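You operate a simulated robot arm through the tools that you are given. There is no shell and no other tool. Be economical: measure what you need, move in short steps, check, and stop when the job is done.

You run a simulated robot arm. Do the job below in one go: nothing can be reset, and whatever is moved stays where it is left.

JOB
Test the fan in the fan tester at Fast: good to the green tray, bad to the red.
Fine: the trays beside the tester; slider back to Slow and switch off before the guard opens; leave it open.

The check looks at the end state, three seconds after you hand in, the way a careful person would. Anything else that was tipped, shoved, dropped, spilled or broken makes it a failure.

ROBOT AND FRAMES
A 7-joint arm with a two-finger parallel gripper, fixed in place. Base frame: the origin is at the foot of the arm, x ahead of it, y to its left, z up; the work surface is at about z = 724. Lengths are in mm, angles in degrees, forces in N, time in s.
With the tool pointing down near the work surface it reaches from about 180 to 680 mm from the base axis. Its first joint turns from -66.0 to 66.0 degrees. Payload 2.4 kg.
The tool frame sits at the grasp point between the pads (the TCP): z along the fingers, y along the line on which they close. The tips reach 30 mm beyond it. The gripper opens to 94 mm. The fingers are 28 mm wide and 10 mm thick; the gripper's body (50 by 96 mm) begins 55 mm behind the TCP.
Orientation is told as [roll, pitch, yaw] about the base's x, y, z axes, in that order, counted from this pose: with the fingers straight down and closing along the base's y, the tool's x points along the base's -x, its y along +y and its z along -z.

CONTROLS
- The arm moves only by the tool drive_tool. Its argument "rows" is a list of rows, each an object (a shift or turn left out is 0, a gripper value left out holds the last) with "angular": the turn, a rotation vector about the base's x, y, z in degrees, a list of three; "offset": the shift along the base's x, y, z in mm, a list of three; "claw": the gripper command, from -1 (shut) to 1 (fully open), values between in proportion. In form: [{"angular": [ax, ay, az], "offset": [x, y, z], "claw": claw}, ...]. A call has 1 to 12 rows; each row is the pose to reach, as a shift and turn from the pose commanded when the call began. Each row takes 0.2 s and may step no farther than 50 mm and 8.6 degrees from the row before; otherwise, or with a gripper value out of range, the whole call is refused. A pose out of reach is approached as far as the arm can. The call stops where the force on the tool passes 40 N (or 10 N more than at its start, if that is more) or the arm is blocked; 0.2 s more then pass. The fingers move at their own pace (about 153 mm/s each) and stop on an object; they squeeze with about 37 N. The grip force told is the motor's: it shows also when the fingers shut on nothing. Time passes only in rows, and 0.2 s behind the last, so rows that repeat a pose let the fingers close. It gives the time, the measured TCP pose, the force on the tool (base axes), the opening and the grip force at its end, in the units of the frame above (readings bear some noise).
- Cameras (640 x 400 px; columns grow to the right, rows downward): "scene" is fixed at [51.1, 486.1, 1444.7]; the picture's right is [-0.71, -0.70, 0.00], its down [-0.46, 0.46, -0.76] and it looks along [0.54, -0.54, -0.65] (base axes); focal length 346 px, centre (320, 200). "wrist" rides on the gripper at [76, 14, -102] in the tool frame; the picture's right is [-0.18, 0.98, 0.00], its down [-0.75, -0.14, -0.64] and it looks along [-0.63, -0.12, 0.77] (tool axes); focal length 243 px, centre (320, 200). There is no depth. A picture from a camera that has moved, and an enlarged one, comes with that camera's place and axes in the base frame and with its lens. The place of the scene camera against the robot may be out by one fixed shift of up to 25 mm in any direction.
- grab_frame(camera): a new picture of that camera. The clock stands still meanwhile.
- inspect(camera, box): a new picture of the part [left, top, right, bottom] of that camera's present view, enlarged. The clock stands still meanwhile.
- job_done(): hands the job in; it is judged then, once.

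Go step by step. Nothing tells you positions but the pictures and the camera data: compare them with the known pose of the tool, close in by small moves and look again before you grip or let go. The budget is 120 turns and 76 pictures, counting those below and the enlarged ones. Unless the task says otherwise, let go and move clear before handing in, and close with one line.

The tools are called after ">>>" as a command line: name --argument value ..., lists and objects as JSON in quotes. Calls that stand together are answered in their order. drive_tool: Moves the arm, as the interface text tells. Its arguments: {"type":"object","properties":{"rows":{"type":"array"}},"required":["rows"]} The other tools are called the same way: grab_frame (camera) takes a picture; inspect (camera, box) takes an enlarged picture of a part of a camera's view; job_done () hands the job in.

At the start:

```text
clock: 0.0
tcp_pos: [419.4, 109.5, 1151.1]
tool_rot: [-0.1, 0.0, 0.1]
ft_force: [0.6, 0.0, -0.1]
opening: 94.0
grip_force: 0.1
```

scene: 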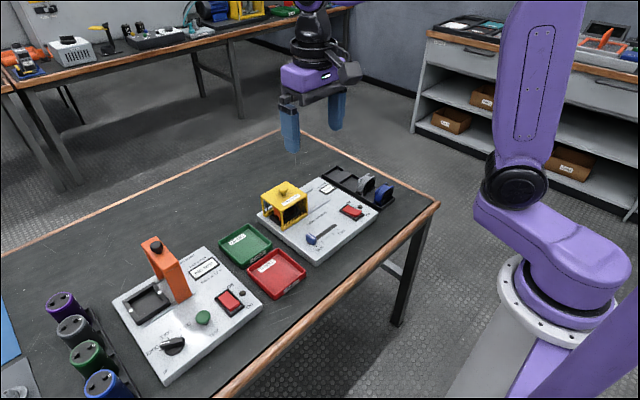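
wrist: 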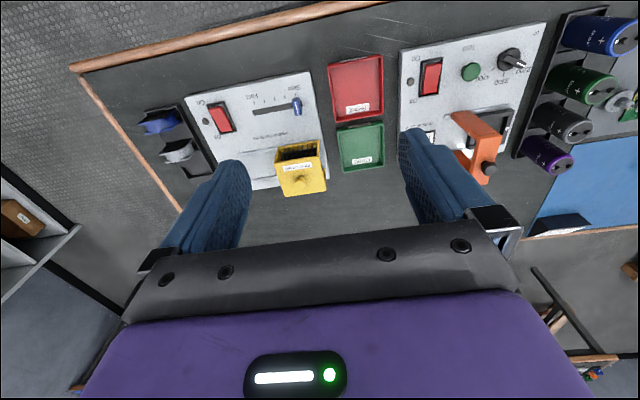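

I see two testers: one with a yellow guard and a slider (likely the fan tester) and one with an orange clamp (batteries). I'll enlarge the views to read the labels.

>>> inspect --camera "scene" --box '[210, 150, 410, 275]'

>>> inspect --camera "wrist" --box '[130, 50, 400, 219]'

>>> inspect --camera "scene" --box '[200, 200, 320, 275]'

```text
3.20 times, centred on (310, 212) of scene
camera zoom: at [51.1, 486.1, 1444.7], right [-0.71, -0.7, 0.0], down [-0.46, 0.46, -0.76], along [0.54, -0.54, -0.65], focal length 1107 px, centre (352, 160)
```

zoom: 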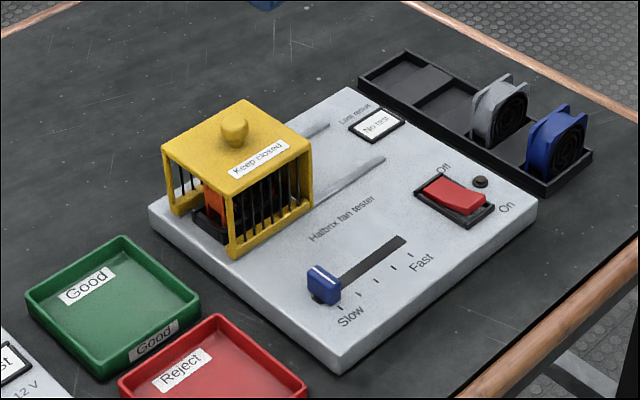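

```text
2.37 times, centred on (265, 134) of wrist
camera zoom: at [342.7, 124.1, 1256.1], right [0.18, 0.98, 0.0], down [0.75, -0.14, 0.64], along [0.63, -0.12, -0.77], focal length 574 px, centre (450, 355)
```

zoom: 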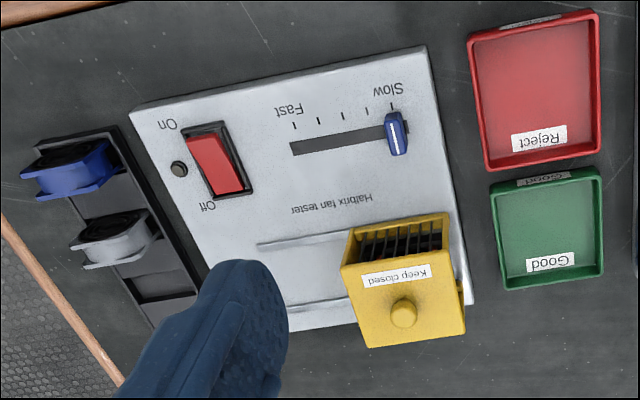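

```text
5.33 times, centred on (260, 238) of scene
camera zoom: at [51.1, 486.1, 1444.7], right [-0.71, -0.7, 0.0], down [-0.46, 0.46, -0.76], along [0.54, -0.54, -0.65], focal length 1845 px, centre (640, 0)
```

zoom: 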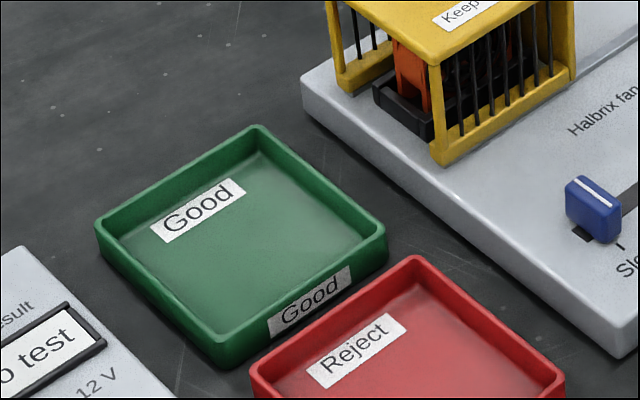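

The fan tester is at roughly x 441–686, y −167–86, aligned with the axes. The slider knob is near (495, 49), with Fast towards −y; the rocker is near (497, −113) and the guard knob near (635, 25). I'll move closer for a better look.

>>> drive_tool --rows '[{"offset": [12, -16, -38]}, {"offset": [24, -32, -76]}, {"offset": [36, -48, -114]}, {"offset": [48, -64, -152]}, {"offset": [60, -80, -190]}, {"offset": [60, -80, -190]}]'

>>> grab_frame --camera "wrist"

>>> grab_frame --camera "scene"

```text
clock: 1.4
tcp_pos: [479.9, 29.6, 962.3]
tool_rot: [0.0, 0.0, -0.1]
ft_force: [-1.2, 1.0, 0.4]
opening: 94.3
grip_force: 0.0
```

```text
70 pictures are left
camera wrist: at [403.1, 43.5, 1065.7], right [0.18, 0.98, 0.0], down [0.75, -0.14, 0.64], along [0.63, -0.12, -0.77], focal length 243 px, centre (320, 200)
```

wrist: 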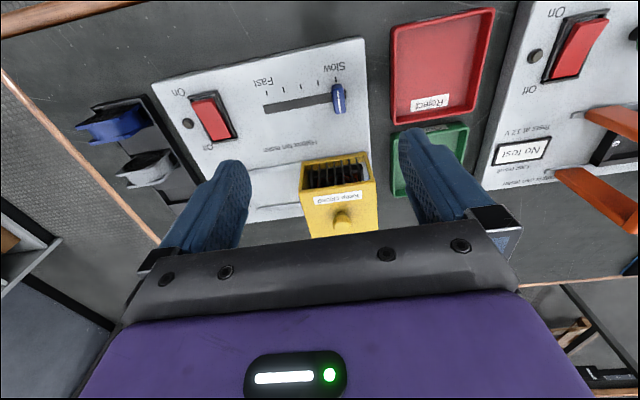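

```text
69 pictures are left
```

scene: 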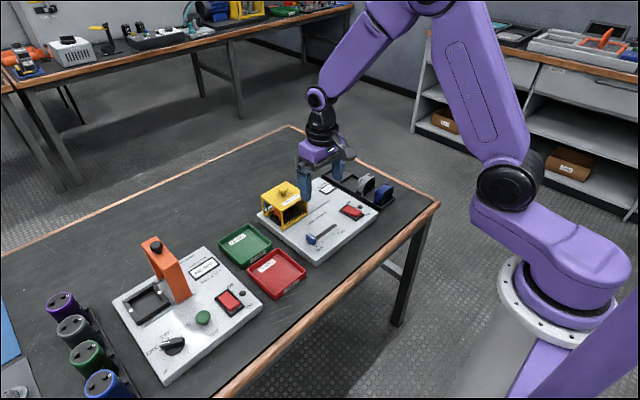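

The wrist view agrees with my estimates. I'll enlarge the guard and the controls.

>>> inspect --camera "wrist" --box '[150, 30, 400, 240]'

>>> inspect --camera "scene" --box '[250, 175, 330, 235]'

```text
1.90 times, centred on (275, 135) of wrist
camera zoom: at [403.1, 43.5, 1065.7], right [0.18, 0.98, 0.0], down [0.75, -0.14, 0.64], along [0.63, -0.12, -0.77], focal length 462 px, centre (406, 324)
```

zoom: 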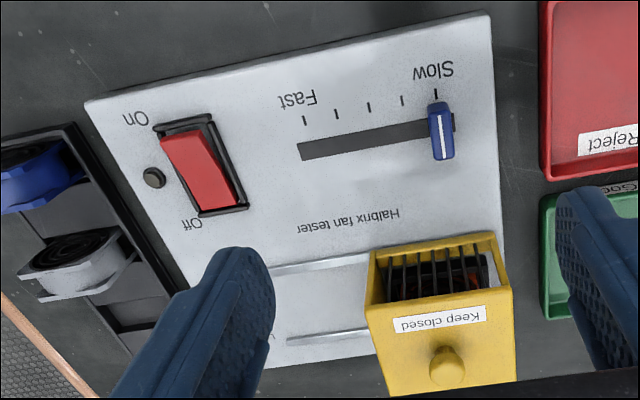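

```text
6.67 times, centred on (290, 205) of scene
camera zoom: at [51.1, 486.1, 1444.7], right [-0.71, -0.7, 0.0], down [-0.46, 0.46, -0.76], along [0.54, -0.54, -0.65], focal length 2306 px, centre (520, 167)
```

zoom: 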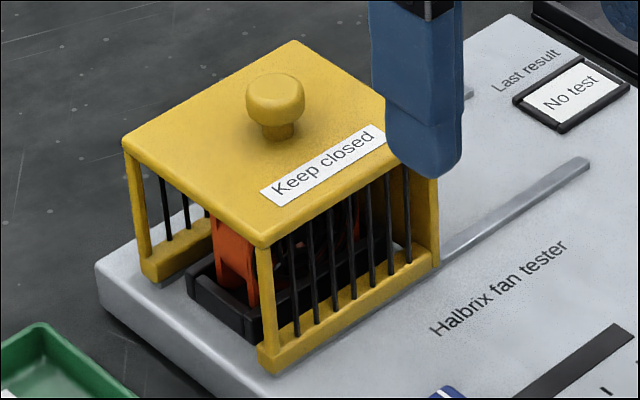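

The guard is closed over the orange fan, the slider is at Slow and the display reads "No test". First I'll go above the slider knob, with the gripper part open, and look from there.

>>> drive_tool --rows '[{"offset": [7, 9, -40], "claw": 0.06}, {"offset": [14, 17, -80]}, {"offset": [14, 17, -112]}, {"offset": [14, 17, -132]}, {"offset": [14, 17, -132]}]'

>>> grab_frame --camera "wrist"

>>> inspect --camera "scene" --box '[250, 175, 390, 275]'

```text
clock: 2.6
tcp_pos: [492.2, 46.8, 831.9]
tool_rot: [-0.1, 0.1, 0.0]
ft_force: [0.3, 1.3, -0.9]
opening: 49.9
grip_force: 0.0
```

```text
66 pictures are left
camera wrist: at [416.8, 61.6, 934.7], right [0.18, 0.98, 0.0], down [0.75, -0.14, 0.64], along [0.63, -0.12, -0.77], focal length 243 px, centre (320, 200)
```

wrist: 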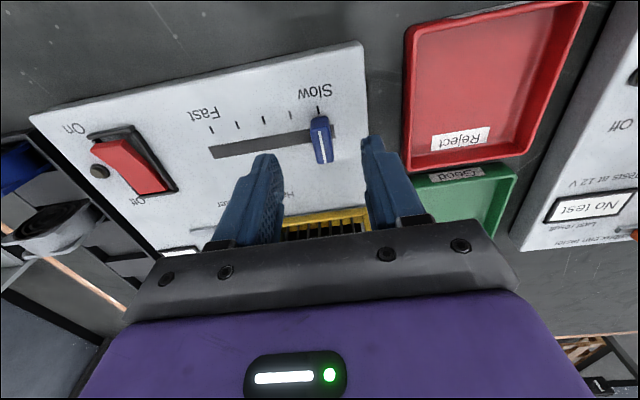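

```text
4.00 times, centred on (320, 225) of scene
camera zoom: at [51.1, 486.1, 1444.7], right [-0.71, -0.7, 0.0], down [-0.46, 0.46, -0.76], along [0.54, -0.54, -0.65], focal length 1384 px, centre (320, 100)
```

zoom: 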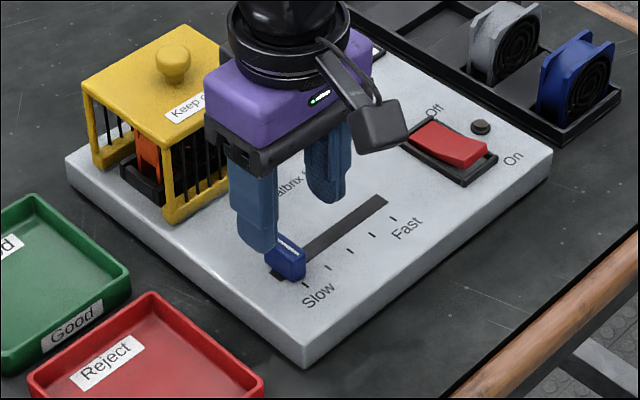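

The panel top is at about z 750 and the knob is centred near (496, 46), between the fingers. I'll lower until the tips are just above the panel and grip the knob.

>>> drive_tool --rows '[{"offset": [3, 0, -20]}, {"offset": [3, 0, -36]}, {"offset": [3, 0, -46]}, {"offset": [3, 0, -46], "claw": -1}, {"offset": [3, 0, -46], "claw": -1}]'

>>> inspect --camera "scene" --box '[250, 175, 390, 275]'

```text
clock: 3.8
tcp_pos: [495.6, 47.8, 784.7]
tool_rot: [0.0, 0.0, 0.0]
ft_force: [0.3, 0.4, 0.5]
opening: 13.9
grip_force: 45.1
```

```text
4.00 times, centred on (320, 225) of scene
camera zoom: at [51.1, 486.1, 1444.7], right [-0.71, -0.7, 0.0], down [-0.46, 0.46, -0.76], along [0.54, -0.54, -0.65], focal length 1384 px, centre (320, 100)
```

zoom: 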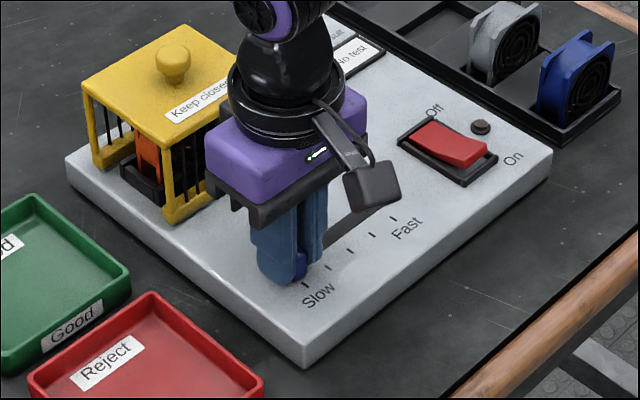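

The knob is held (13.9 mm). I'm sliding it 86 mm towards Fast.

>>> drive_tool --rows '[{"offset": [0, -10, 0]}, {"offset": [0, -20, 0]}, {"offset": [0, -30, 0]}, {"offset": [0, -40, 0]}, {"offset": [0, -50, 0]}, {"offset": [0, -60, 0]}, {"offset": [0, -70, 0]}, {"offset": [0, -78, 0]}, {"offset": [0, -84, 0]}, {"offset": [0, -85, 0]}, {"offset": [0, -85, 0]}]'

>>> inspect --camera "scene" --box '[250, 175, 390, 275]'

>>> grab_frame --camera "wrist"

```text
clock: 6.2
tcp_pos: [495.6, -38.2, 784.2]
tool_rot: [-0.1, 0.1, -0.1]
ft_force: [-2.1, 3.3, 9.8]
opening: 13.8
grip_force: 44.2
```

```text
4.00 times, centred on (320, 225) of scene
camera zoom: at [50.9, 486.2, 1444.7], right [-0.71, -0.7, 0.0], down [-0.46, 0.46, -0.76], along [0.54, -0.54, -0.65], focal length 1384 px, centre (320, 100)
```

zoom: 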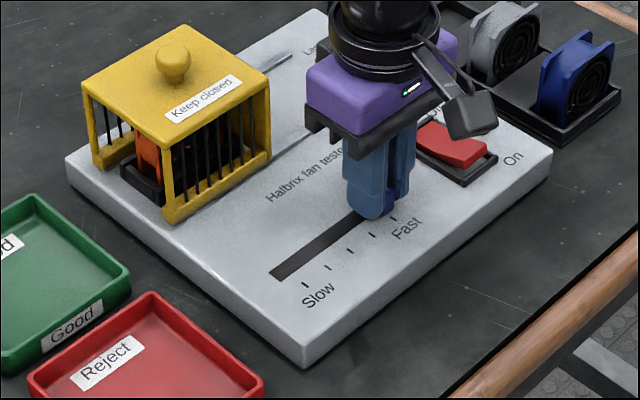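

```text
62 pictures are left
camera wrist: at [419.8, -23.8, 888.3], right [0.18, 0.98, 0.0], down [0.75, -0.14, 0.64], along [0.63, -0.12, -0.77], focal length 243 px, centre (320, 200)
```

wrist: 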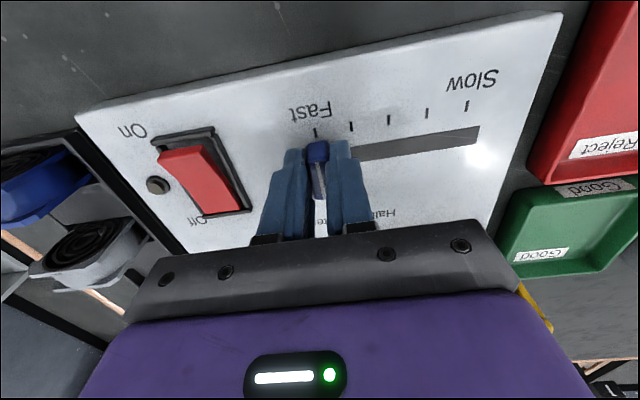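

The knob is at the Fast mark. I'll nudge 3 mm further to see whether it is against its stop.

>>> drive_tool --rows '[{"offset": [0, -2, 0]}, {"offset": [0, -3, 0]}, {"offset": [0, -3, 0]}]'

```text
clock: 7.0
tcp_pos: [494.9, -37.8, 784.7]
tool_rot: [0.0, 0.0, 0.2]
ft_force: [-0.7, 30.5, 12.9]
opening: 13.7
grip_force: 45.3
```

It is against the stop at Fast. I'll ease off, release and rise.

>>> drive_tool --rows '[{"offset": [0, 3, 0]}, {"offset": [0, 3, 0], "claw": -0.3}, {"offset": [0, 3, 0], "claw": -0.3}, {"offset": [0, 3, 25]}, {"offset": [0, 3, 65]}, {"offset": [0, 3, 65], "claw": -1}, {"offset": [-11, -37, 65], "claw": -1}, {"offset": [-22, -74, 65], "claw": -1}, {"offset": [-22, -74, 65]}]'

>>> grab_frame --camera "wrist"

>>> inspect --camera "scene" --box '[250, 175, 390, 275]'

```text
clock: 9.0
tcp_pos: [473.5, -115.8, 849.5]
tool_rot: [0.1, 0.0, 0.0]
ft_force: [-0.5, -0.1, 0.0]
opening: 0.3
grip_force: 32.5
```

```text
61 pictures are left
camera wrist: at [397.1, -101.7, 953.6], right [0.18, 0.98, 0.0], down [0.75, -0.14, 0.64], along [0.63, -0.12, -0.77], focal length 243 px, centre (320, 200)
```

wrist: 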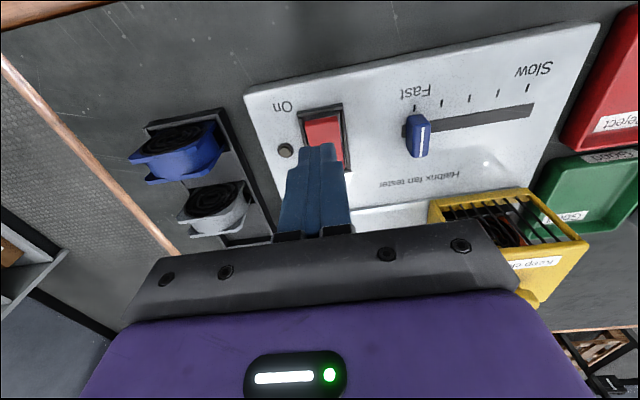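

```text
4.00 times, centred on (320, 225) of scene
camera zoom: at [51.1, 486.1, 1444.7], right [-0.71, -0.7, 0.0], down [-0.46, 0.46, -0.76], along [0.54, -0.54, -0.65], focal length 1384 px, centre (320, 100)
```

zoom: 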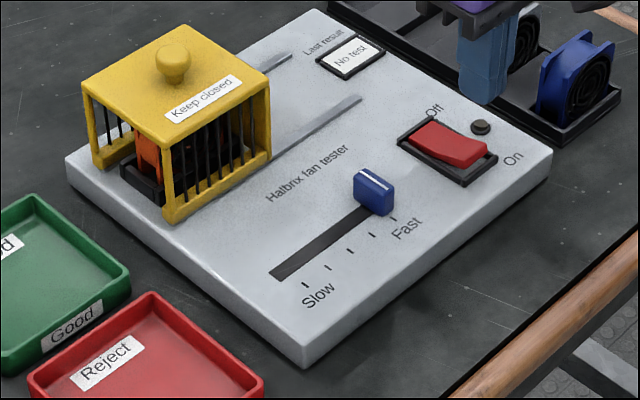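

The slider is at Fast, and the rocker's On end is near x 470–480, y −115. I'll press it down with closed fingers in small steps.

>>> drive_tool --rows '[{"offset": [6, 1, -20]}, {"offset": [6, 1, -35]}, {"offset": [6, 1, -42]}, {"offset": [6, 1, -46]}, {"offset": [6, 1, -50]}, {"offset": [6, 1, -54]}, {"offset": [6, 1, -57]}, {"offset": [6, 1, -60]}]'

>>> inspect --camera "scene" --box '[250, 175, 390, 275]'

```text
clock: 10.9
tcp_pos: [477.8, -114.2, 791.1]
tool_rot: [0.0, 0.1, 0.0]
ft_force: [-3.3, 1.4, 11.1]
opening: 0.0
grip_force: 32.6
stopped in row 8: the force on the tool passed its limit (the readings are from after the stop); the commanded pose is now the measured one
```

```text
4.00 times, centred on (320, 225) of scene
camera zoom: at [50.9, 486.2, 1444.7], right [-0.71, -0.7, 0.0], down [-0.46, 0.46, -0.76], along [0.54, -0.54, -0.65], focal length 1384 px, centre (320, 100)
```

zoom: 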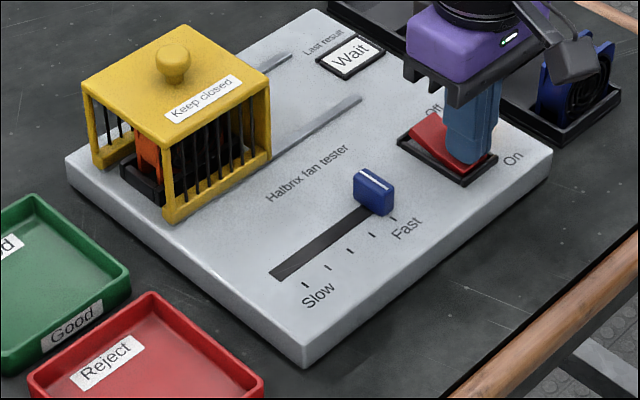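

The switch is on and the display says "Wait". I'll lift clear and wait for the result.

>>> drive_tool --rows '[{"offset": [0, 0, 30]}, {"offset": [0, 0, 60]}, {"offset": [0, 0, 60]}, {"offset": [0, 0, 60]}, {"offset": [0, 0, 60]}, {"offset": [0, 0, 60]}, {"offset": [0, 0, 60]}, {"offset": [0, 0, 60]}, {"offset": [0, 0, 60]}, {"offset": [0, 0, 60]}, {"offset": [0, 0, 60]}, {"offset": [0, 0, 60]}]'

>>> inspect --camera "scene" --box '[250, 175, 390, 275]'

```text
clock: 13.5
tcp_pos: [479.0, -115.1, 851.6]
tool_rot: [0.0, 0.2, 0.0]
ft_force: [0.2, -0.7, -1.0]
opening: 0.0
grip_force: 32.7
```

```text
4.00 times, centred on (320, 225) of scene
camera zoom: at [51.1, 486.1, 1444.7], right [-0.71, -0.7, 0.0], down [-0.46, 0.46, -0.76], along [0.54, -0.54, -0.65], focal length 1384 px, centre (320, 100)
```

zoom: 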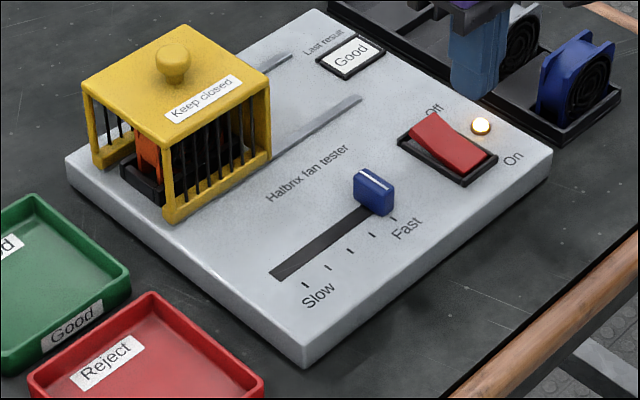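

The result reads "Good" with the lamp lit. Now I'll go back to the slider knob, open part-way, and grip it.

>>> drive_tool --rows '[{"offset": [8, 38, 0], "claw": -0.3}, {"offset": [16.5, 77, 0]}, {"offset": [16.5, 77, 0]}, {"offset": [16.5, 77, -30]}, {"offset": [16.5, 77, -55]}, {"offset": [16.5, 77, -66]}, {"offset": [16.5, 77, -66], "claw": -1}, {"offset": [16.5, 77, -66]}]'

>>> inspect --camera "scene" --box '[250, 175, 390, 275]'

```text
clock: 15.3
tcp_pos: [496.3, -37.2, 785.9]
tool_rot: [0.0, 0.2, 0.0]
ft_force: [-0.9, -0.4, 4.4]
opening: 13.8
grip_force: 45.6
```

```text
4.00 times, centred on (320, 225) of scene
camera zoom: at [51.0, 486.1, 1444.7], right [-0.71, -0.7, 0.0], down [-0.46, 0.46, -0.76], along [0.54, -0.54, -0.65], focal length 1384 px, centre (320, 100)
```

zoom: 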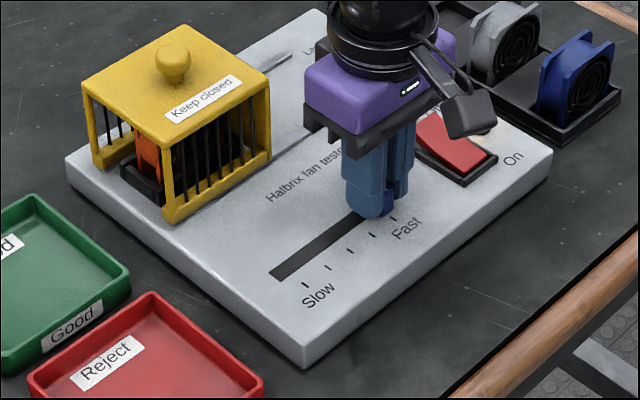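

The knob is held again. I'm sliding it back to the Slow end.

>>> drive_tool --rows '[{"offset": [0, 10, 0]}, {"offset": [0, 20, 0]}, {"offset": [0, 30, 0]}, {"offset": [0, 40, 0]}, {"offset": [0, 50, 0]}, {"offset": [0, 60, 0]}, {"offset": [0, 70, 0]}, {"offset": [0, 79, 0]}, {"offset": [0, 84, 0]}, {"offset": [0, 87, 0]}, {"offset": [0, 88, 0]}, {"offset": [0, 88, 0]}]'

```text
clock: 17.9
tcp_pos: [496.6, 47.6, 784.7]
tool_rot: [0.0, 0.2, -0.2]
ft_force: [-2.5, -22.5, 9.2]
opening: 13.7
grip_force: 44.6
```

It is at the Slow stop. I'll release, rise and go above the rocker's Off end.

>>> drive_tool --rows '[{"offset": [0, -3, 0]}, {"offset": [0, -3, 0], "claw": -0.3}, {"offset": [0, -3, 0]}, {"offset": [0, -3, 30]}, {"offset": [0, -3, 65]}, {"offset": [4, -43, 65], "claw": -1}, {"offset": [8, -83, 65]}, {"offset": [12, -123, 65]}, {"offset": [15, -161, 65]}, {"offset": [15, -161, 65]}]'

>>> grab_frame --camera "wrist"

>>> inspect --camera "scene" --box '[250, 175, 390, 275]'

```text
clock: 20.1
tcp_pos: [510.9, -111.4, 849.4]
tool_rot: [0.0, 0.3, 0.0]
ft_force: [0.3, 0.3, 0.1]
opening: 0.0
grip_force: 33.1
```

```text
56 pictures are left
camera wrist: at [435.7, -96.3, 953.9], right [0.18, 0.98, 0.0], down [0.76, -0.14, 0.64], along [0.63, -0.12, -0.77], focal length 243 px, centre (320, 200)
```

wrist: 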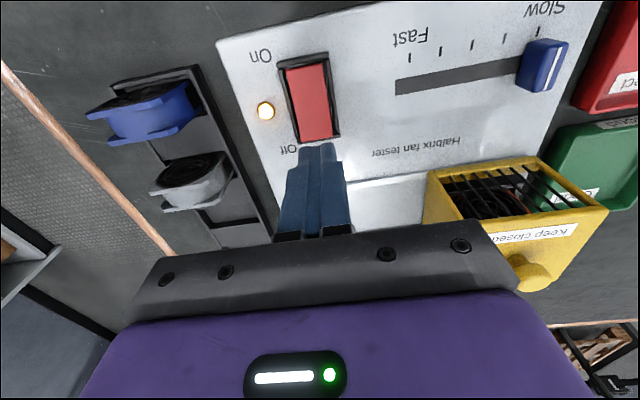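

```text
4.00 times, centred on (320, 225) of scene
camera zoom: at [51.2, 486.1, 1444.7], right [-0.71, -0.7, 0.0], down [-0.46, 0.46, -0.76], along [0.54, -0.54, -0.65], focal length 1384 px, centre (320, 100)
```

zoom: 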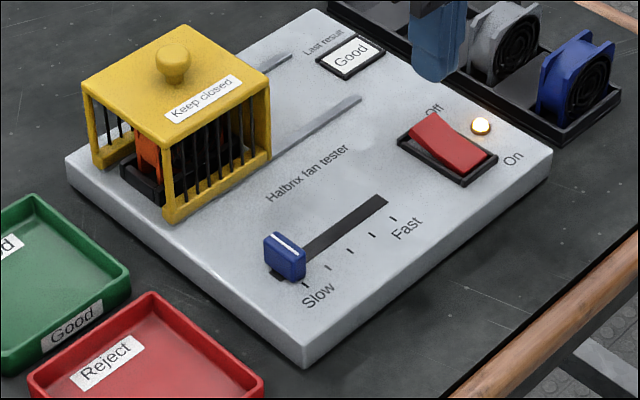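

The slider is at Slow and the result still reads "Good". I'm pressing the Off end.

>>> drive_tool --rows '[{"offset": [1, -2, -20]}, {"offset": [1, -2, -35]}, {"offset": [1, -2, -42]}, {"offset": [1, -2, -46]}, {"offset": [1, -2, -50]}, {"offset": [1, -2, -54]}, {"offset": [1, -2, -57]}, {"offset": [1, -2, -60]}]'

>>> drive_tool --rows '[{"offset": [0, 0, 40]}, {"offset": [0, 0, 80]}, {"offset": [0, 0, 120]}, {"offset": [0, 0, 160]}]'

>>> inspect --camera "scene" --box '[250, 175, 390, 275]'

>>> grab_frame --camera "wrist"

```text
clock: 22.1
tcp_pos: [514.3, -111.7, 792.2]
tool_rot: [0.0, 0.0, 0.0]
ft_force: [-1.3, 0.3, 6.1]
opening: 0.0
grip_force: 33.1
stopped in row 8: the force on the tool passed its limit (the readings are from after the stop); the commanded pose is now the measured one
```

```text
clock: 23.1
tcp_pos: [514.2, -113.2, 953.1]
tool_rot: [0.1, 0.0, 0.0]
ft_force: [0.4, -0.2, -0.1]
opening: 0.0
grip_force: 33.1
```

```text
4.00 times, centred on (320, 225) of scene
camera zoom: at [51.1, 486.1, 1444.7], right [-0.71, -0.7, 0.0], down [-0.46, 0.46, -0.76], along [0.54, -0.54, -0.65], focal length 1384 px, centre (320, 100)
```

zoom: 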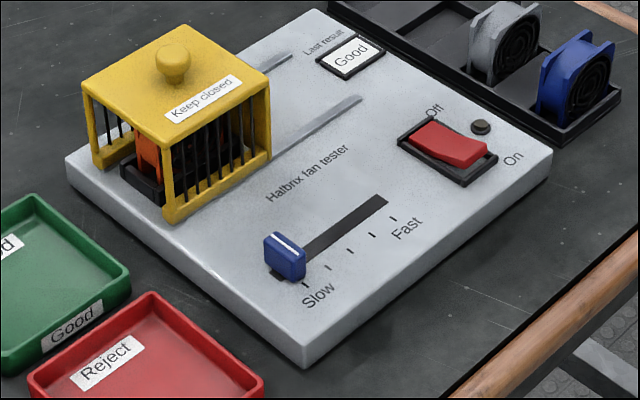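

```text
53 pictures are left
camera wrist: at [438.0, -98.5, 1056.5], right [0.18, 0.98, 0.0], down [0.75, -0.14, 0.64], along [0.63, -0.12, -0.77], focal length 243 px, centre (320, 200)
```

wrist: 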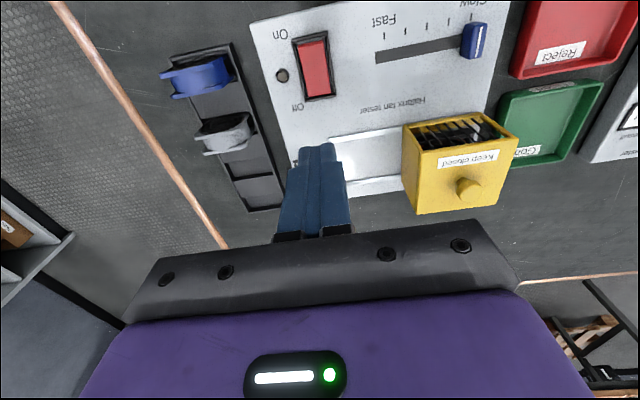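

The switch is off, the slider is at Slow and the result is "Good". The guard knob triangulates to about (625, 29, 844), so I'll go above it.

>>> drive_tool --rows '[{"offset": [28, 35, 0], "claw": 0.3}, {"offset": [56, 70, 0]}, {"offset": [84, 106, 0]}, {"offset": [111, 142, -10]}, {"offset": [111, 142, -40]}, {"offset": [111, 142, -40]}]'

>>> inspect --camera "scene" --box '[210, 130, 350, 230]'

>>> grab_frame --camera "wrist"

```text
clock: 24.5
tcp_pos: [624.7, 31.1, 910.4]
tool_rot: [0.0, 0.0, 0.0]
ft_force: [-0.3, -1.1, -0.1]
opening: 61.1
grip_force: 0.0
```

```text
4.00 times, centred on (280, 180) of scene
camera zoom: at [51.1, 486.1, 1444.7], right [-0.71, -0.7, 0.0], down [-0.46, 0.46, -0.76], along [0.54, -0.54, -0.65], focal length 1384 px, centre (480, 280)
```

zoom: 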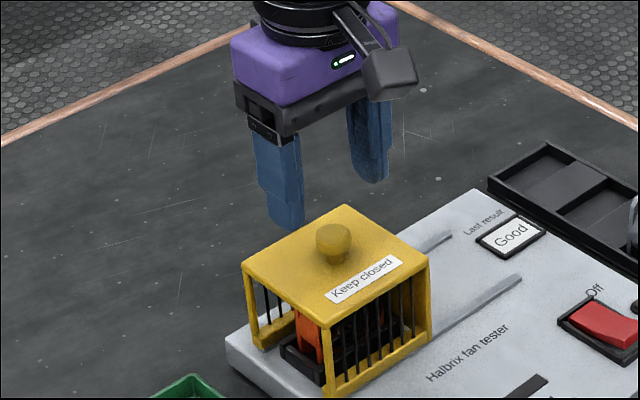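

```text
51 pictures are left
camera wrist: at [548.4, 44.4, 1015.2], right [0.18, 0.98, 0.0], down [0.75, -0.14, 0.64], along [0.63, -0.12, -0.77], focal length 243 px, centre (320, 200)
```

wrist: 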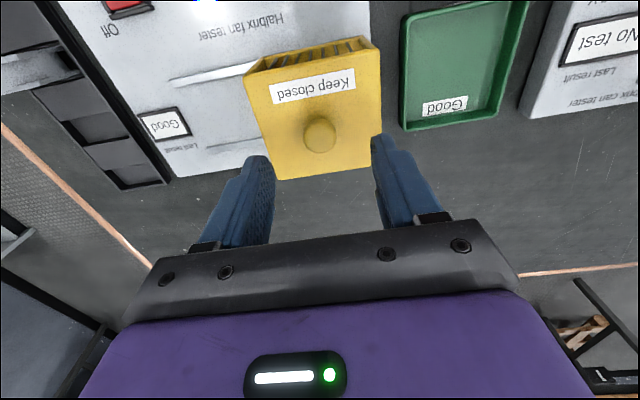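

The knob is between the fingers, with its centre near (625.5, 29.5). I'll lower until the tips are just above the guard roof and grip.

>>> drive_tool --rows '[{"offset": [1, -1, -20]}, {"offset": [1, -1, -34]}, {"offset": [1, -1, -43]}, {"offset": [1, -1, -43]}, {"offset": [1, -1, -43], "claw": -1}, {"offset": [1, -1, -43], "claw": -1}, {"offset": [1, -1, -43], "claw": -1}]'

>>> inspect --camera "scene" --box '[210, 130, 350, 230]'

```text
clock: 26.1
tcp_pos: [626.2, 28.5, 869.4]
tool_rot: [0.0, 0.0, 0.0]
ft_force: [2.0, 0.8, -2.9]
opening: 23.6
grip_force: 45.4
```

```text
4.00 times, centred on (280, 180) of scene
camera zoom: at [51.2, 486.1, 1444.7], right [-0.71, -0.7, 0.0], down [-0.46, 0.46, -0.76], along [0.54, -0.54, -0.65], focal length 1384 px, centre (480, 280)
```

zoom: 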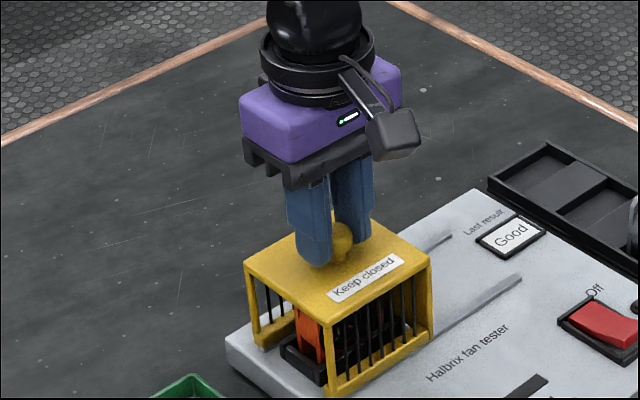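

I hold the guard knob. I'm sliding it towards −y along the rails.

>>> drive_tool --rows '[{"offset": [0, -8, 0]}, {"offset": [0, -16, 0]}, {"offset": [0, -25, 0]}, {"offset": [0, -34, 0]}, {"offset": [0, -43, 0]}, {"offset": [0, -52, 0]}, {"offset": [0, -61, 0]}, {"offset": [0, -70, 0]}]'

>>> inspect --camera "scene" --box '[230, 140, 370, 240]'

```text
clock: 27.9
tcp_pos: [625.9, -41.9, 869.7]
tool_rot: [0.1, 0.0, -0.1]
ft_force: [2.2, -0.2, 1.1]
opening: 23.7
grip_force: 45.1
```

```text
4.00 times, centred on (300, 190) of scene
camera zoom: at [51.2, 486.1, 1444.7], right [-0.71, -0.7, 0.0], down [-0.46, 0.46, -0.76], along [0.54, -0.54, -0.65], focal length 1384 px, centre (400, 240)
```

zoom: 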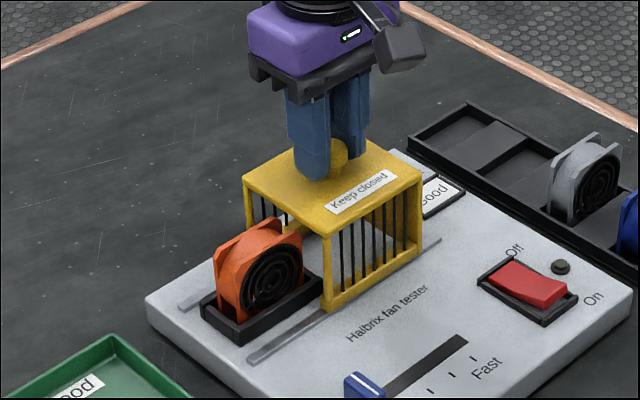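

The guard runs freely and the fan is exposed. I'll continue to the end stop.

>>> drive_tool --rows '[{"offset": [0, -6, 0]}, {"offset": [0, -12, 0]}, {"offset": [0, -17, 0]}, {"offset": [0, -20, 0]}, {"offset": [0, -22, 0]}]'

>>> inspect --camera "scene" --box '[230, 140, 370, 240]'

```text
clock: 29.1
tcp_pos: [625.7, -63.4, 867.9]
tool_rot: [-0.1, -0.1, 0.0]
ft_force: [7.0, 1.3, -7.5]
opening: 23.8
grip_force: 45.5
```

```text
4.00 times, centred on (300, 190) of scene
camera zoom: at [51.4, 486.1, 1444.7], right [-0.71, -0.7, 0.0], down [-0.46, 0.46, -0.76], along [0.54, -0.54, -0.65], focal length 1384 px, centre (400, 240)
```

zoom: 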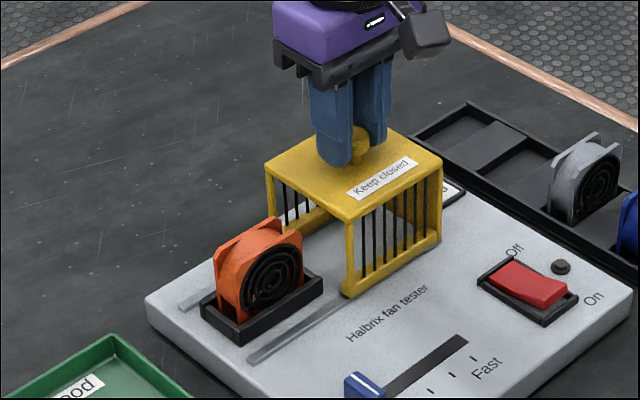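

Nearly at the rail end. I'll nudge a bit more until it resists.

>>> drive_tool --rows '[{"offset": [0, -3, 0]}, {"offset": [0, -5, 0]}, {"offset": [0, -7, 0]}, {"offset": [0, -9, 0]}]'

>>> grab_frame --camera "wrist"

```text
clock: 30.1
tcp_pos: [624.5, -68.3, 870.2]
tool_rot: [0.2, 0.0, 0.2]
ft_force: [3.8, 18.0, -5.5]
opening: 23.7
grip_force: 45.4
```

```text
47 pictures are left
camera wrist: at [550.0, -54.4, 972.6], right [0.18, 0.98, 0.0], down [0.75, -0.14, 0.64], along [0.63, -0.11, -0.77], focal length 243 px, centre (320, 200)
```

wrist: 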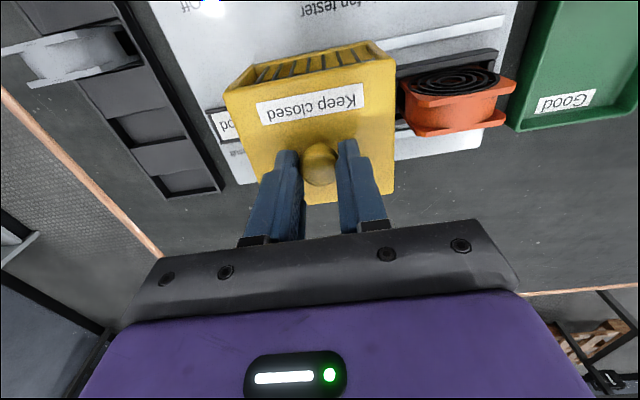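

The guard is fully open against its stop. I'll release, rise and move to look at the fan from above.

>>> drive_tool --rows '[{"offset": [0, 4, 0]}, {"offset": [0, 4, 0], "claw": 0.2}, {"offset": [0, 4, 0]}, {"offset": [0, 4, 30]}, {"offset": [-20, 34, 60]}, {"offset": [-45, 69, 80]}, {"offset": [-60, 104, 80]}, {"offset": [-60, 104, 80]}]'

>>> grab_frame --camera "wrist"

>>> inspect --camera "scene" --box '[210, 150, 350, 250]'

```text
clock: 31.9
tcp_pos: [566.5, 32.8, 948.9]
tool_rot: [-0.1, 0.1, 0.0]
ft_force: [0.3, 0.1, -0.1]
opening: 56.4
grip_force: 0.0
```

```text
46 pictures are left
camera wrist: at [490.1, 46.5, 1052.7], right [0.18, 0.98, 0.0], down [0.75, -0.14, 0.64], along [0.63, -0.12, -0.77], focal length 243 px, centre (320, 200)
```

wrist: 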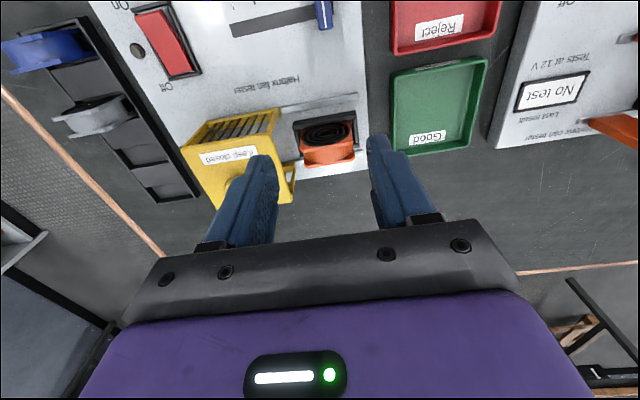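

```text
4.00 times, centred on (280, 200) of scene
camera zoom: at [51.1, 486.1, 1444.7], right [-0.71, -0.7, 0.0], down [-0.46, 0.46, -0.76], along [0.54, -0.54, -0.65], focal length 1384 px, centre (480, 200)
```

zoom: 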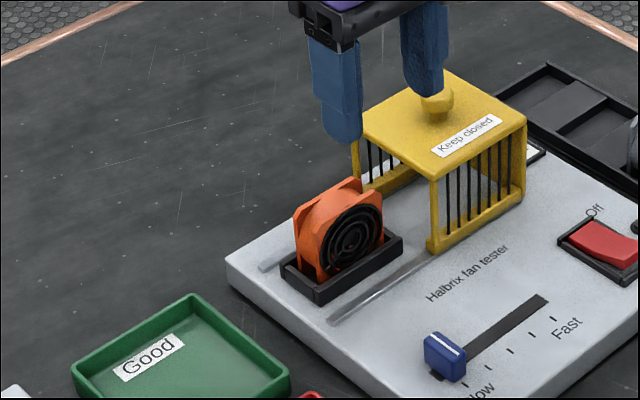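

The fan sits upright in its nest, facing −x. I'll enlarge the wrist view to measure it.

>>> inspect --camera "wrist" --box '[260, 70, 400, 190]'

>>> inspect --camera "scene" --box '[265, 185, 325, 230]'

```text
3.33 times, centred on (330, 130) of wrist
camera zoom: at [490.1, 46.5, 1052.7], right [0.18, 0.98, 0.0], down [0.75, -0.14, 0.64], along [0.63, -0.12, -0.77], focal length 809 px, centre (287, 433)
```

zoom: 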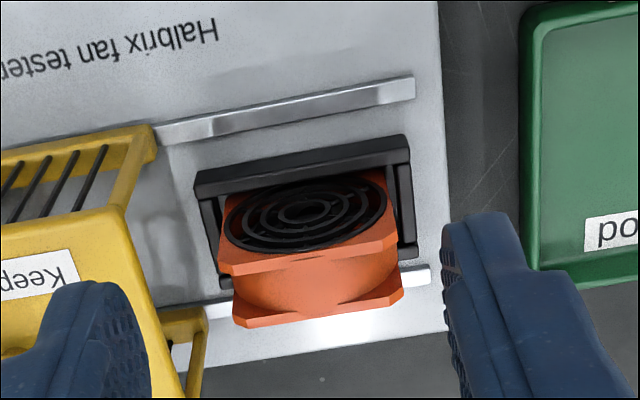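

```text
8.89 times, centred on (295, 208) of scene
camera zoom: at [51.1, 486.1, 1444.7], right [-0.71, -0.7, 0.0], down [-0.46, 0.46, -0.76], along [0.54, -0.54, -0.65], focal length 3075 px, centre (542, 133)
```

zoom: 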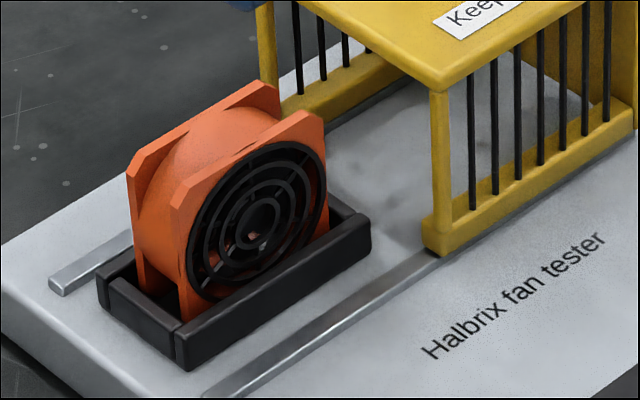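

The fan is about 60 wide (y 0–60), 26 thick (x 611–637), with its top near z 812. The guard edge is at y≈−22. I'll grip its sides along y with a 70 mm opening, moving above it first.

>>> drive_tool --rows '[{"offset": [29, -2, 0], "claw": 0.49}, {"offset": [58, -3, -20]}, {"offset": [58, -3, -60]}, {"offset": [58, -3, -90]}, {"offset": [58, -3, -90]}]'

>>> grab_frame --camera "wrist"

>>> inspect --camera "scene" --box '[240, 150, 350, 230]'

```text
clock: 33.1
tcp_pos: [624.3, 29.6, 859.6]
tool_rot: [0.1, 0.0, 0.0]
ft_force: [0.4, -0.7, -0.4]
opening: 69.8
grip_force: 0.1
```

```text
42 pictures are left
camera wrist: at [547.6, 42.9, 962.5], right [0.18, 0.98, 0.0], down [0.75, -0.14, 0.64], along [0.63, -0.12, -0.77], focal length 243 px, centre (320, 200)
```

wrist: 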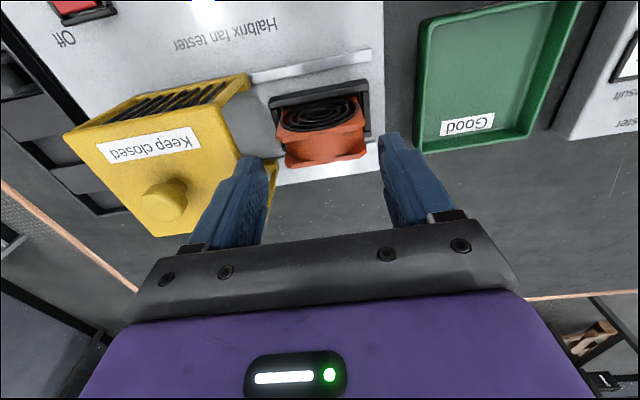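

```text
5.00 times, centred on (295, 190) of scene
camera zoom: at [51.1, 486.1, 1444.7], right [-0.71, -0.7, 0.0], down [-0.46, 0.46, -0.76], along [0.54, -0.54, -0.65], focal length 1730 px, centre (445, 250)
```

zoom: 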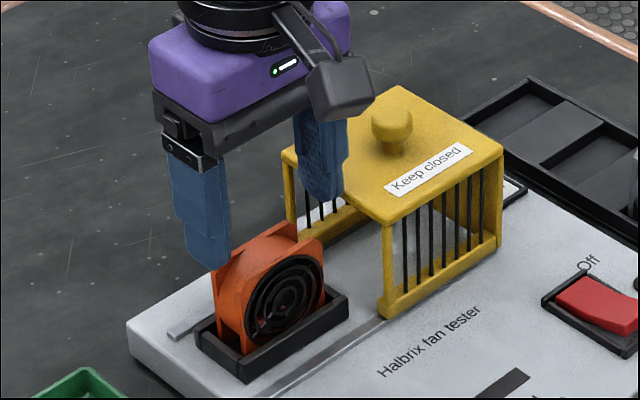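

The fingers straddle the fan, with about 6 mm clearance to the guard. I'll descend carefully and grip.

>>> drive_tool --rows '[{"offset": [0, 1, -12]}, {"offset": [0, 1, -24]}, {"offset": [0, 1, -36]}, {"offset": [0, 1, -46]}, {"offset": [0, 1, -52]}, {"offset": [0, 1, -55]}, {"offset": [0, 1, -55]}]'

>>> inspect --camera "scene" --box '[240, 150, 350, 230]'

>>> grab_frame --camera "wrist"

```text
clock: 34.7
tcp_pos: [624.4, 29.9, 803.8]
tool_rot: [0.0, 0.0, 0.1]
ft_force: [0.1, 2.1, 0.1]
opening: 69.3
grip_force: 0.1
```

```text
5.00 times, centred on (295, 190) of scene
camera zoom: at [51.1, 486.1, 1444.7], right [-0.71, -0.7, 0.0], down [-0.46, 0.46, -0.76], along [0.54, -0.54, -0.65], focal length 1730 px, centre (445, 250)
```

zoom: 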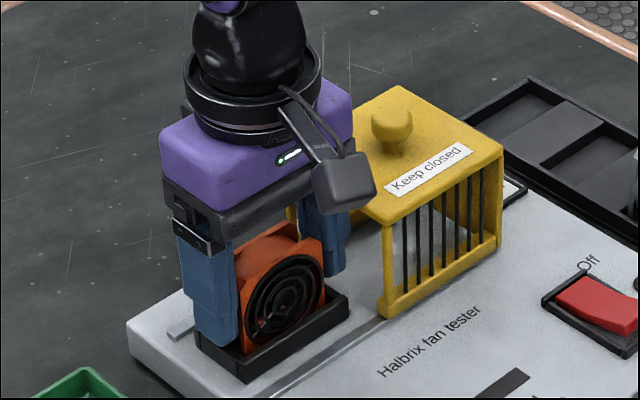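

```text
39 pictures are left
camera wrist: at [547.6, 43.8, 907.3], right [0.18, 0.98, 0.0], down [0.75, -0.14, 0.64], along [0.63, -0.12, -0.77], focal length 243 px, centre (320, 200)
```

wrist: 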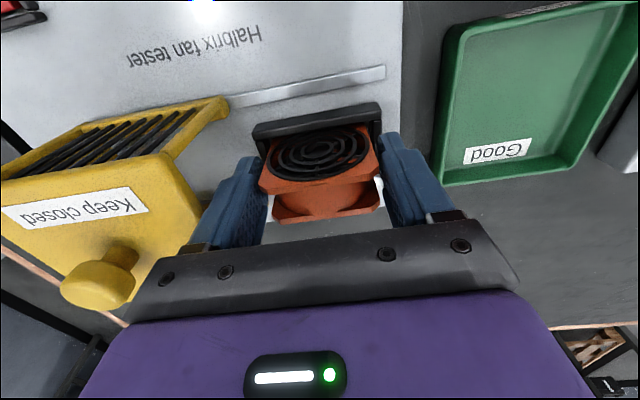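

The fan is centred between the fingers, so I'm closing gently in place.

>>> drive_tool --rows '[{"claw": -1}, {"claw": -1}, {"claw": -1}]'

>>> grab_frame --camera "wrist"

```text
clock: 35.5
tcp_pos: [623.5, 29.3, 804.5]
tool_rot: [-0.1, 0.1, 0.0]
ft_force: [-0.4, -0.1, -0.4]
opening: 63.6
grip_force: 37.4
```

```text
38 pictures are left
camera wrist: at [547.5, 43.7, 907.4], right [0.18, 0.98, 0.0], down [0.75, -0.14, 0.64], along [0.63, -0.12, -0.77], focal length 243 px, centre (320, 200)
```

wrist: 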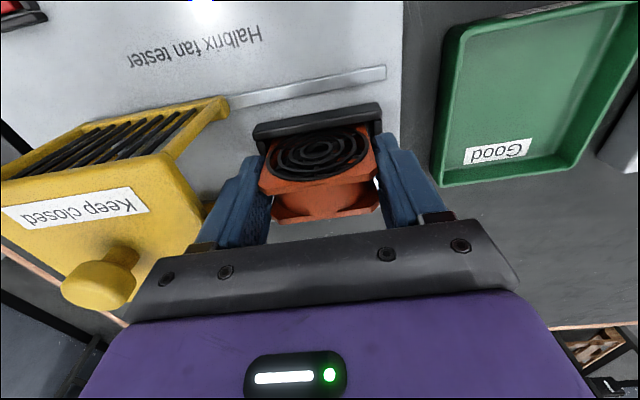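

It is gripped at 63.6 mm, matching the fan's width. I'll lift a little and check.

>>> drive_tool --rows '[{"offset": [0, 0, 5]}, {"offset": [0, 0, 12]}, {"offset": [0, 0, 22]}, {"offset": [0, 0, 35]}, {"offset": [0, 0, 35]}]'

>>> inspect --camera "scene" --box '[240, 150, 350, 230]'

```text
clock: 36.7
tcp_pos: [623.8, 28.7, 839.4]
tool_rot: [0.0, 0.0, 0.0]
ft_force: [-0.1, -1.0, -0.4]
opening: 63.6
grip_force: 37.0
```

```text
5.00 times, centred on (295, 190) of scene
camera zoom: at [51.1, 486.1, 1444.7], right [-0.71, -0.7, 0.0], down [-0.46, 0.46, -0.76], along [0.54, -0.54, -0.65], focal length 1730 px, centre (445, 250)
```

zoom: 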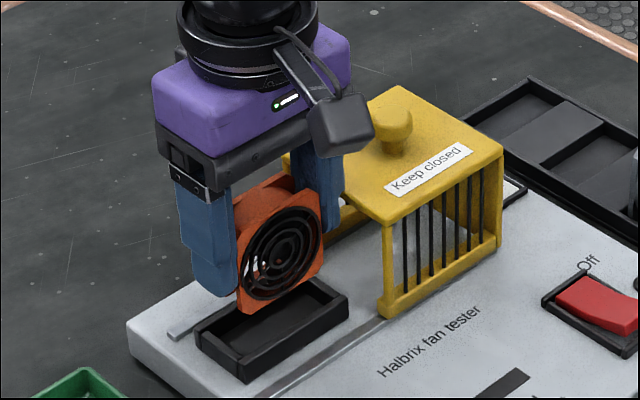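

The fan is held cleanly. The green tray spans about x 572–681, y 114–219, so I'm carrying the fan above its centre, (622, 167).

>>> drive_tool --rows '[{"offset": [0, 0, 25]}, {"offset": [0, 25, 30]}, {"offset": [0, 55, 30]}, {"offset": [-1, 85, 30]}, {"offset": [-1, 112, 30]}, {"offset": [-2, 130, 30]}, {"offset": [-2, 138, 30]}, {"offset": [-2, 138, 30]}]'

>>> grab_frame --camera "wrist"

>>> inspect --camera "scene" --box '[190, 160, 310, 290]'

```text
clock: 38.5
tcp_pos: [621.1, 167.8, 868.8]
tool_rot: [-0.1, 0.0, 0.0]
ft_force: [0.8, -0.1, -2.0]
opening: 63.5
grip_force: 37.0
```

```text
36 pictures are left
camera wrist: at [545.3, 182.0, 973.0], right [0.18, 0.98, 0.0], down [0.75, -0.14, 0.64], along [0.63, -0.12, -0.77], focal length 243 px, centre (320, 200)
```

wrist: 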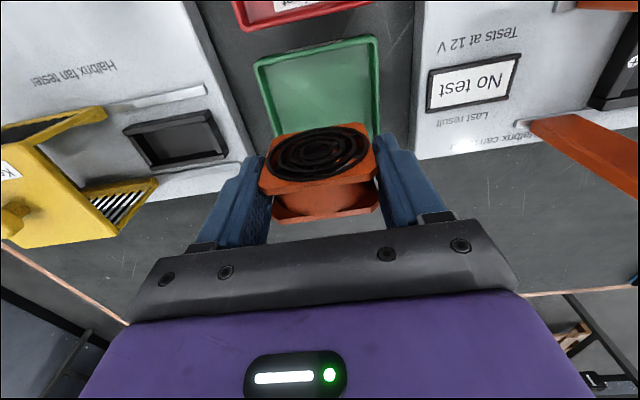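

```text
3.08 times, centred on (250, 225) of scene
camera zoom: at [51.1, 486.1, 1444.7], right [-0.71, -0.7, 0.0], down [-0.46, 0.46, -0.76], along [0.54, -0.54, -0.65], focal length 1064 px, centre (535, 123)
```

zoom: 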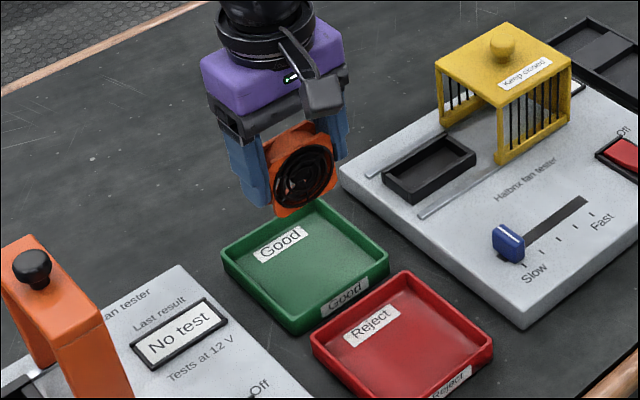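

The tray centre is nearer (626, 169.5). I'll shift slightly and lower towards the tray floor, then check.

>>> drive_tool --rows '[{"offset": [3, 2, -25]}, {"offset": [3, 2, -45]}, {"offset": [3, 2, -60]}, {"offset": [3, 2, -72]}, {"offset": [3, 2, -78]}, {"offset": [3, 2, -78]}]'

>>> inspect --camera "scene" --box '[190, 160, 310, 290]'

```text
clock: 39.9
tcp_pos: [624.1, 169.6, 789.8]
tool_rot: [-0.1, 0.1, 0.0]
ft_force: [0.0, -0.4, -0.8]
opening: 63.5
grip_force: 37.1
```

```text
3.08 times, centred on (250, 225) of scene
camera zoom: at [51.1, 486.1, 1444.7], right [-0.71, -0.7, 0.0], down [-0.46, 0.46, -0.76], along [0.54, -0.54, -0.65], focal length 1064 px, centre (535, 123)
```

zoom: 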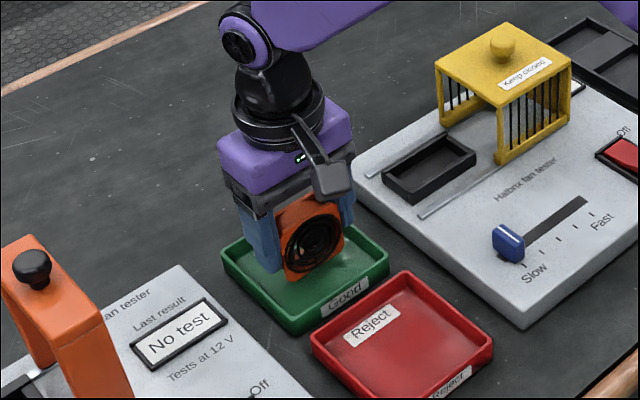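

The fan is just above the tray floor. I'll lower in 2 mm steps and watch the force.

>>> drive_tool --rows '[{"offset": [0, 0, -2]}, {"offset": [0, 0, -4]}, {"offset": [0, 0, -6]}, {"offset": [0, 0, -8]}, {"offset": [0, 0, -8]}]'

```text
clock: 41.1
tcp_pos: [624.0, 168.9, 782.2]
tool_rot: [-0.1, 0.0, 0.0]
ft_force: [-0.4, 0.5, -0.8]
opening: 63.6
grip_force: 36.6
```

>>> drive_tool --rows '[{"offset": [0, 0, -1]}, {"offset": [0, 0, -2]}, {"offset": [0, 0, -3]}, {"offset": [0, 0, -4]}, {"offset": [0, 0, -4]}]'

>>> inspect --camera "scene" --box '[215, 200, 275, 265]'

```text
clock: 42.3
tcp_pos: [624.6, 169.8, 779.0]
tool_rot: [0.0, 0.0, 0.0]
ft_force: [-0.2, -0.3, -1.6]
opening: 63.9
grip_force: 37.3
```

```text
6.15 times, centred on (245, 232) of scene
camera zoom: at [51.1, 486.1, 1444.7], right [-0.71, -0.7, 0.0], down [-0.46, 0.46, -0.76], along [0.54, -0.54, -0.65], focal length 2129 px, centre (782, 0)
```

zoom: 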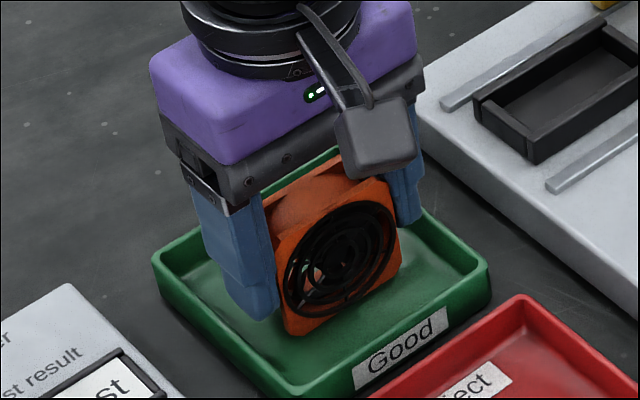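

Still no contact. I'm continuing in 1 mm steps.

>>> drive_tool --rows '[{"offset": [0, 0, -1]}, {"offset": [0, 0, -2]}, {"offset": [0, 0, -3]}, {"offset": [0, 0, -4]}, {"offset": [0, 0, -4]}]'

```text
clock: 43.5
tcp_pos: [624.6, 169.6, 776.5]
tool_rot: [0.0, 0.1, 0.0]
ft_force: [-1.2, -0.5, 1.9]
opening: 63.8
grip_force: 37.2
```

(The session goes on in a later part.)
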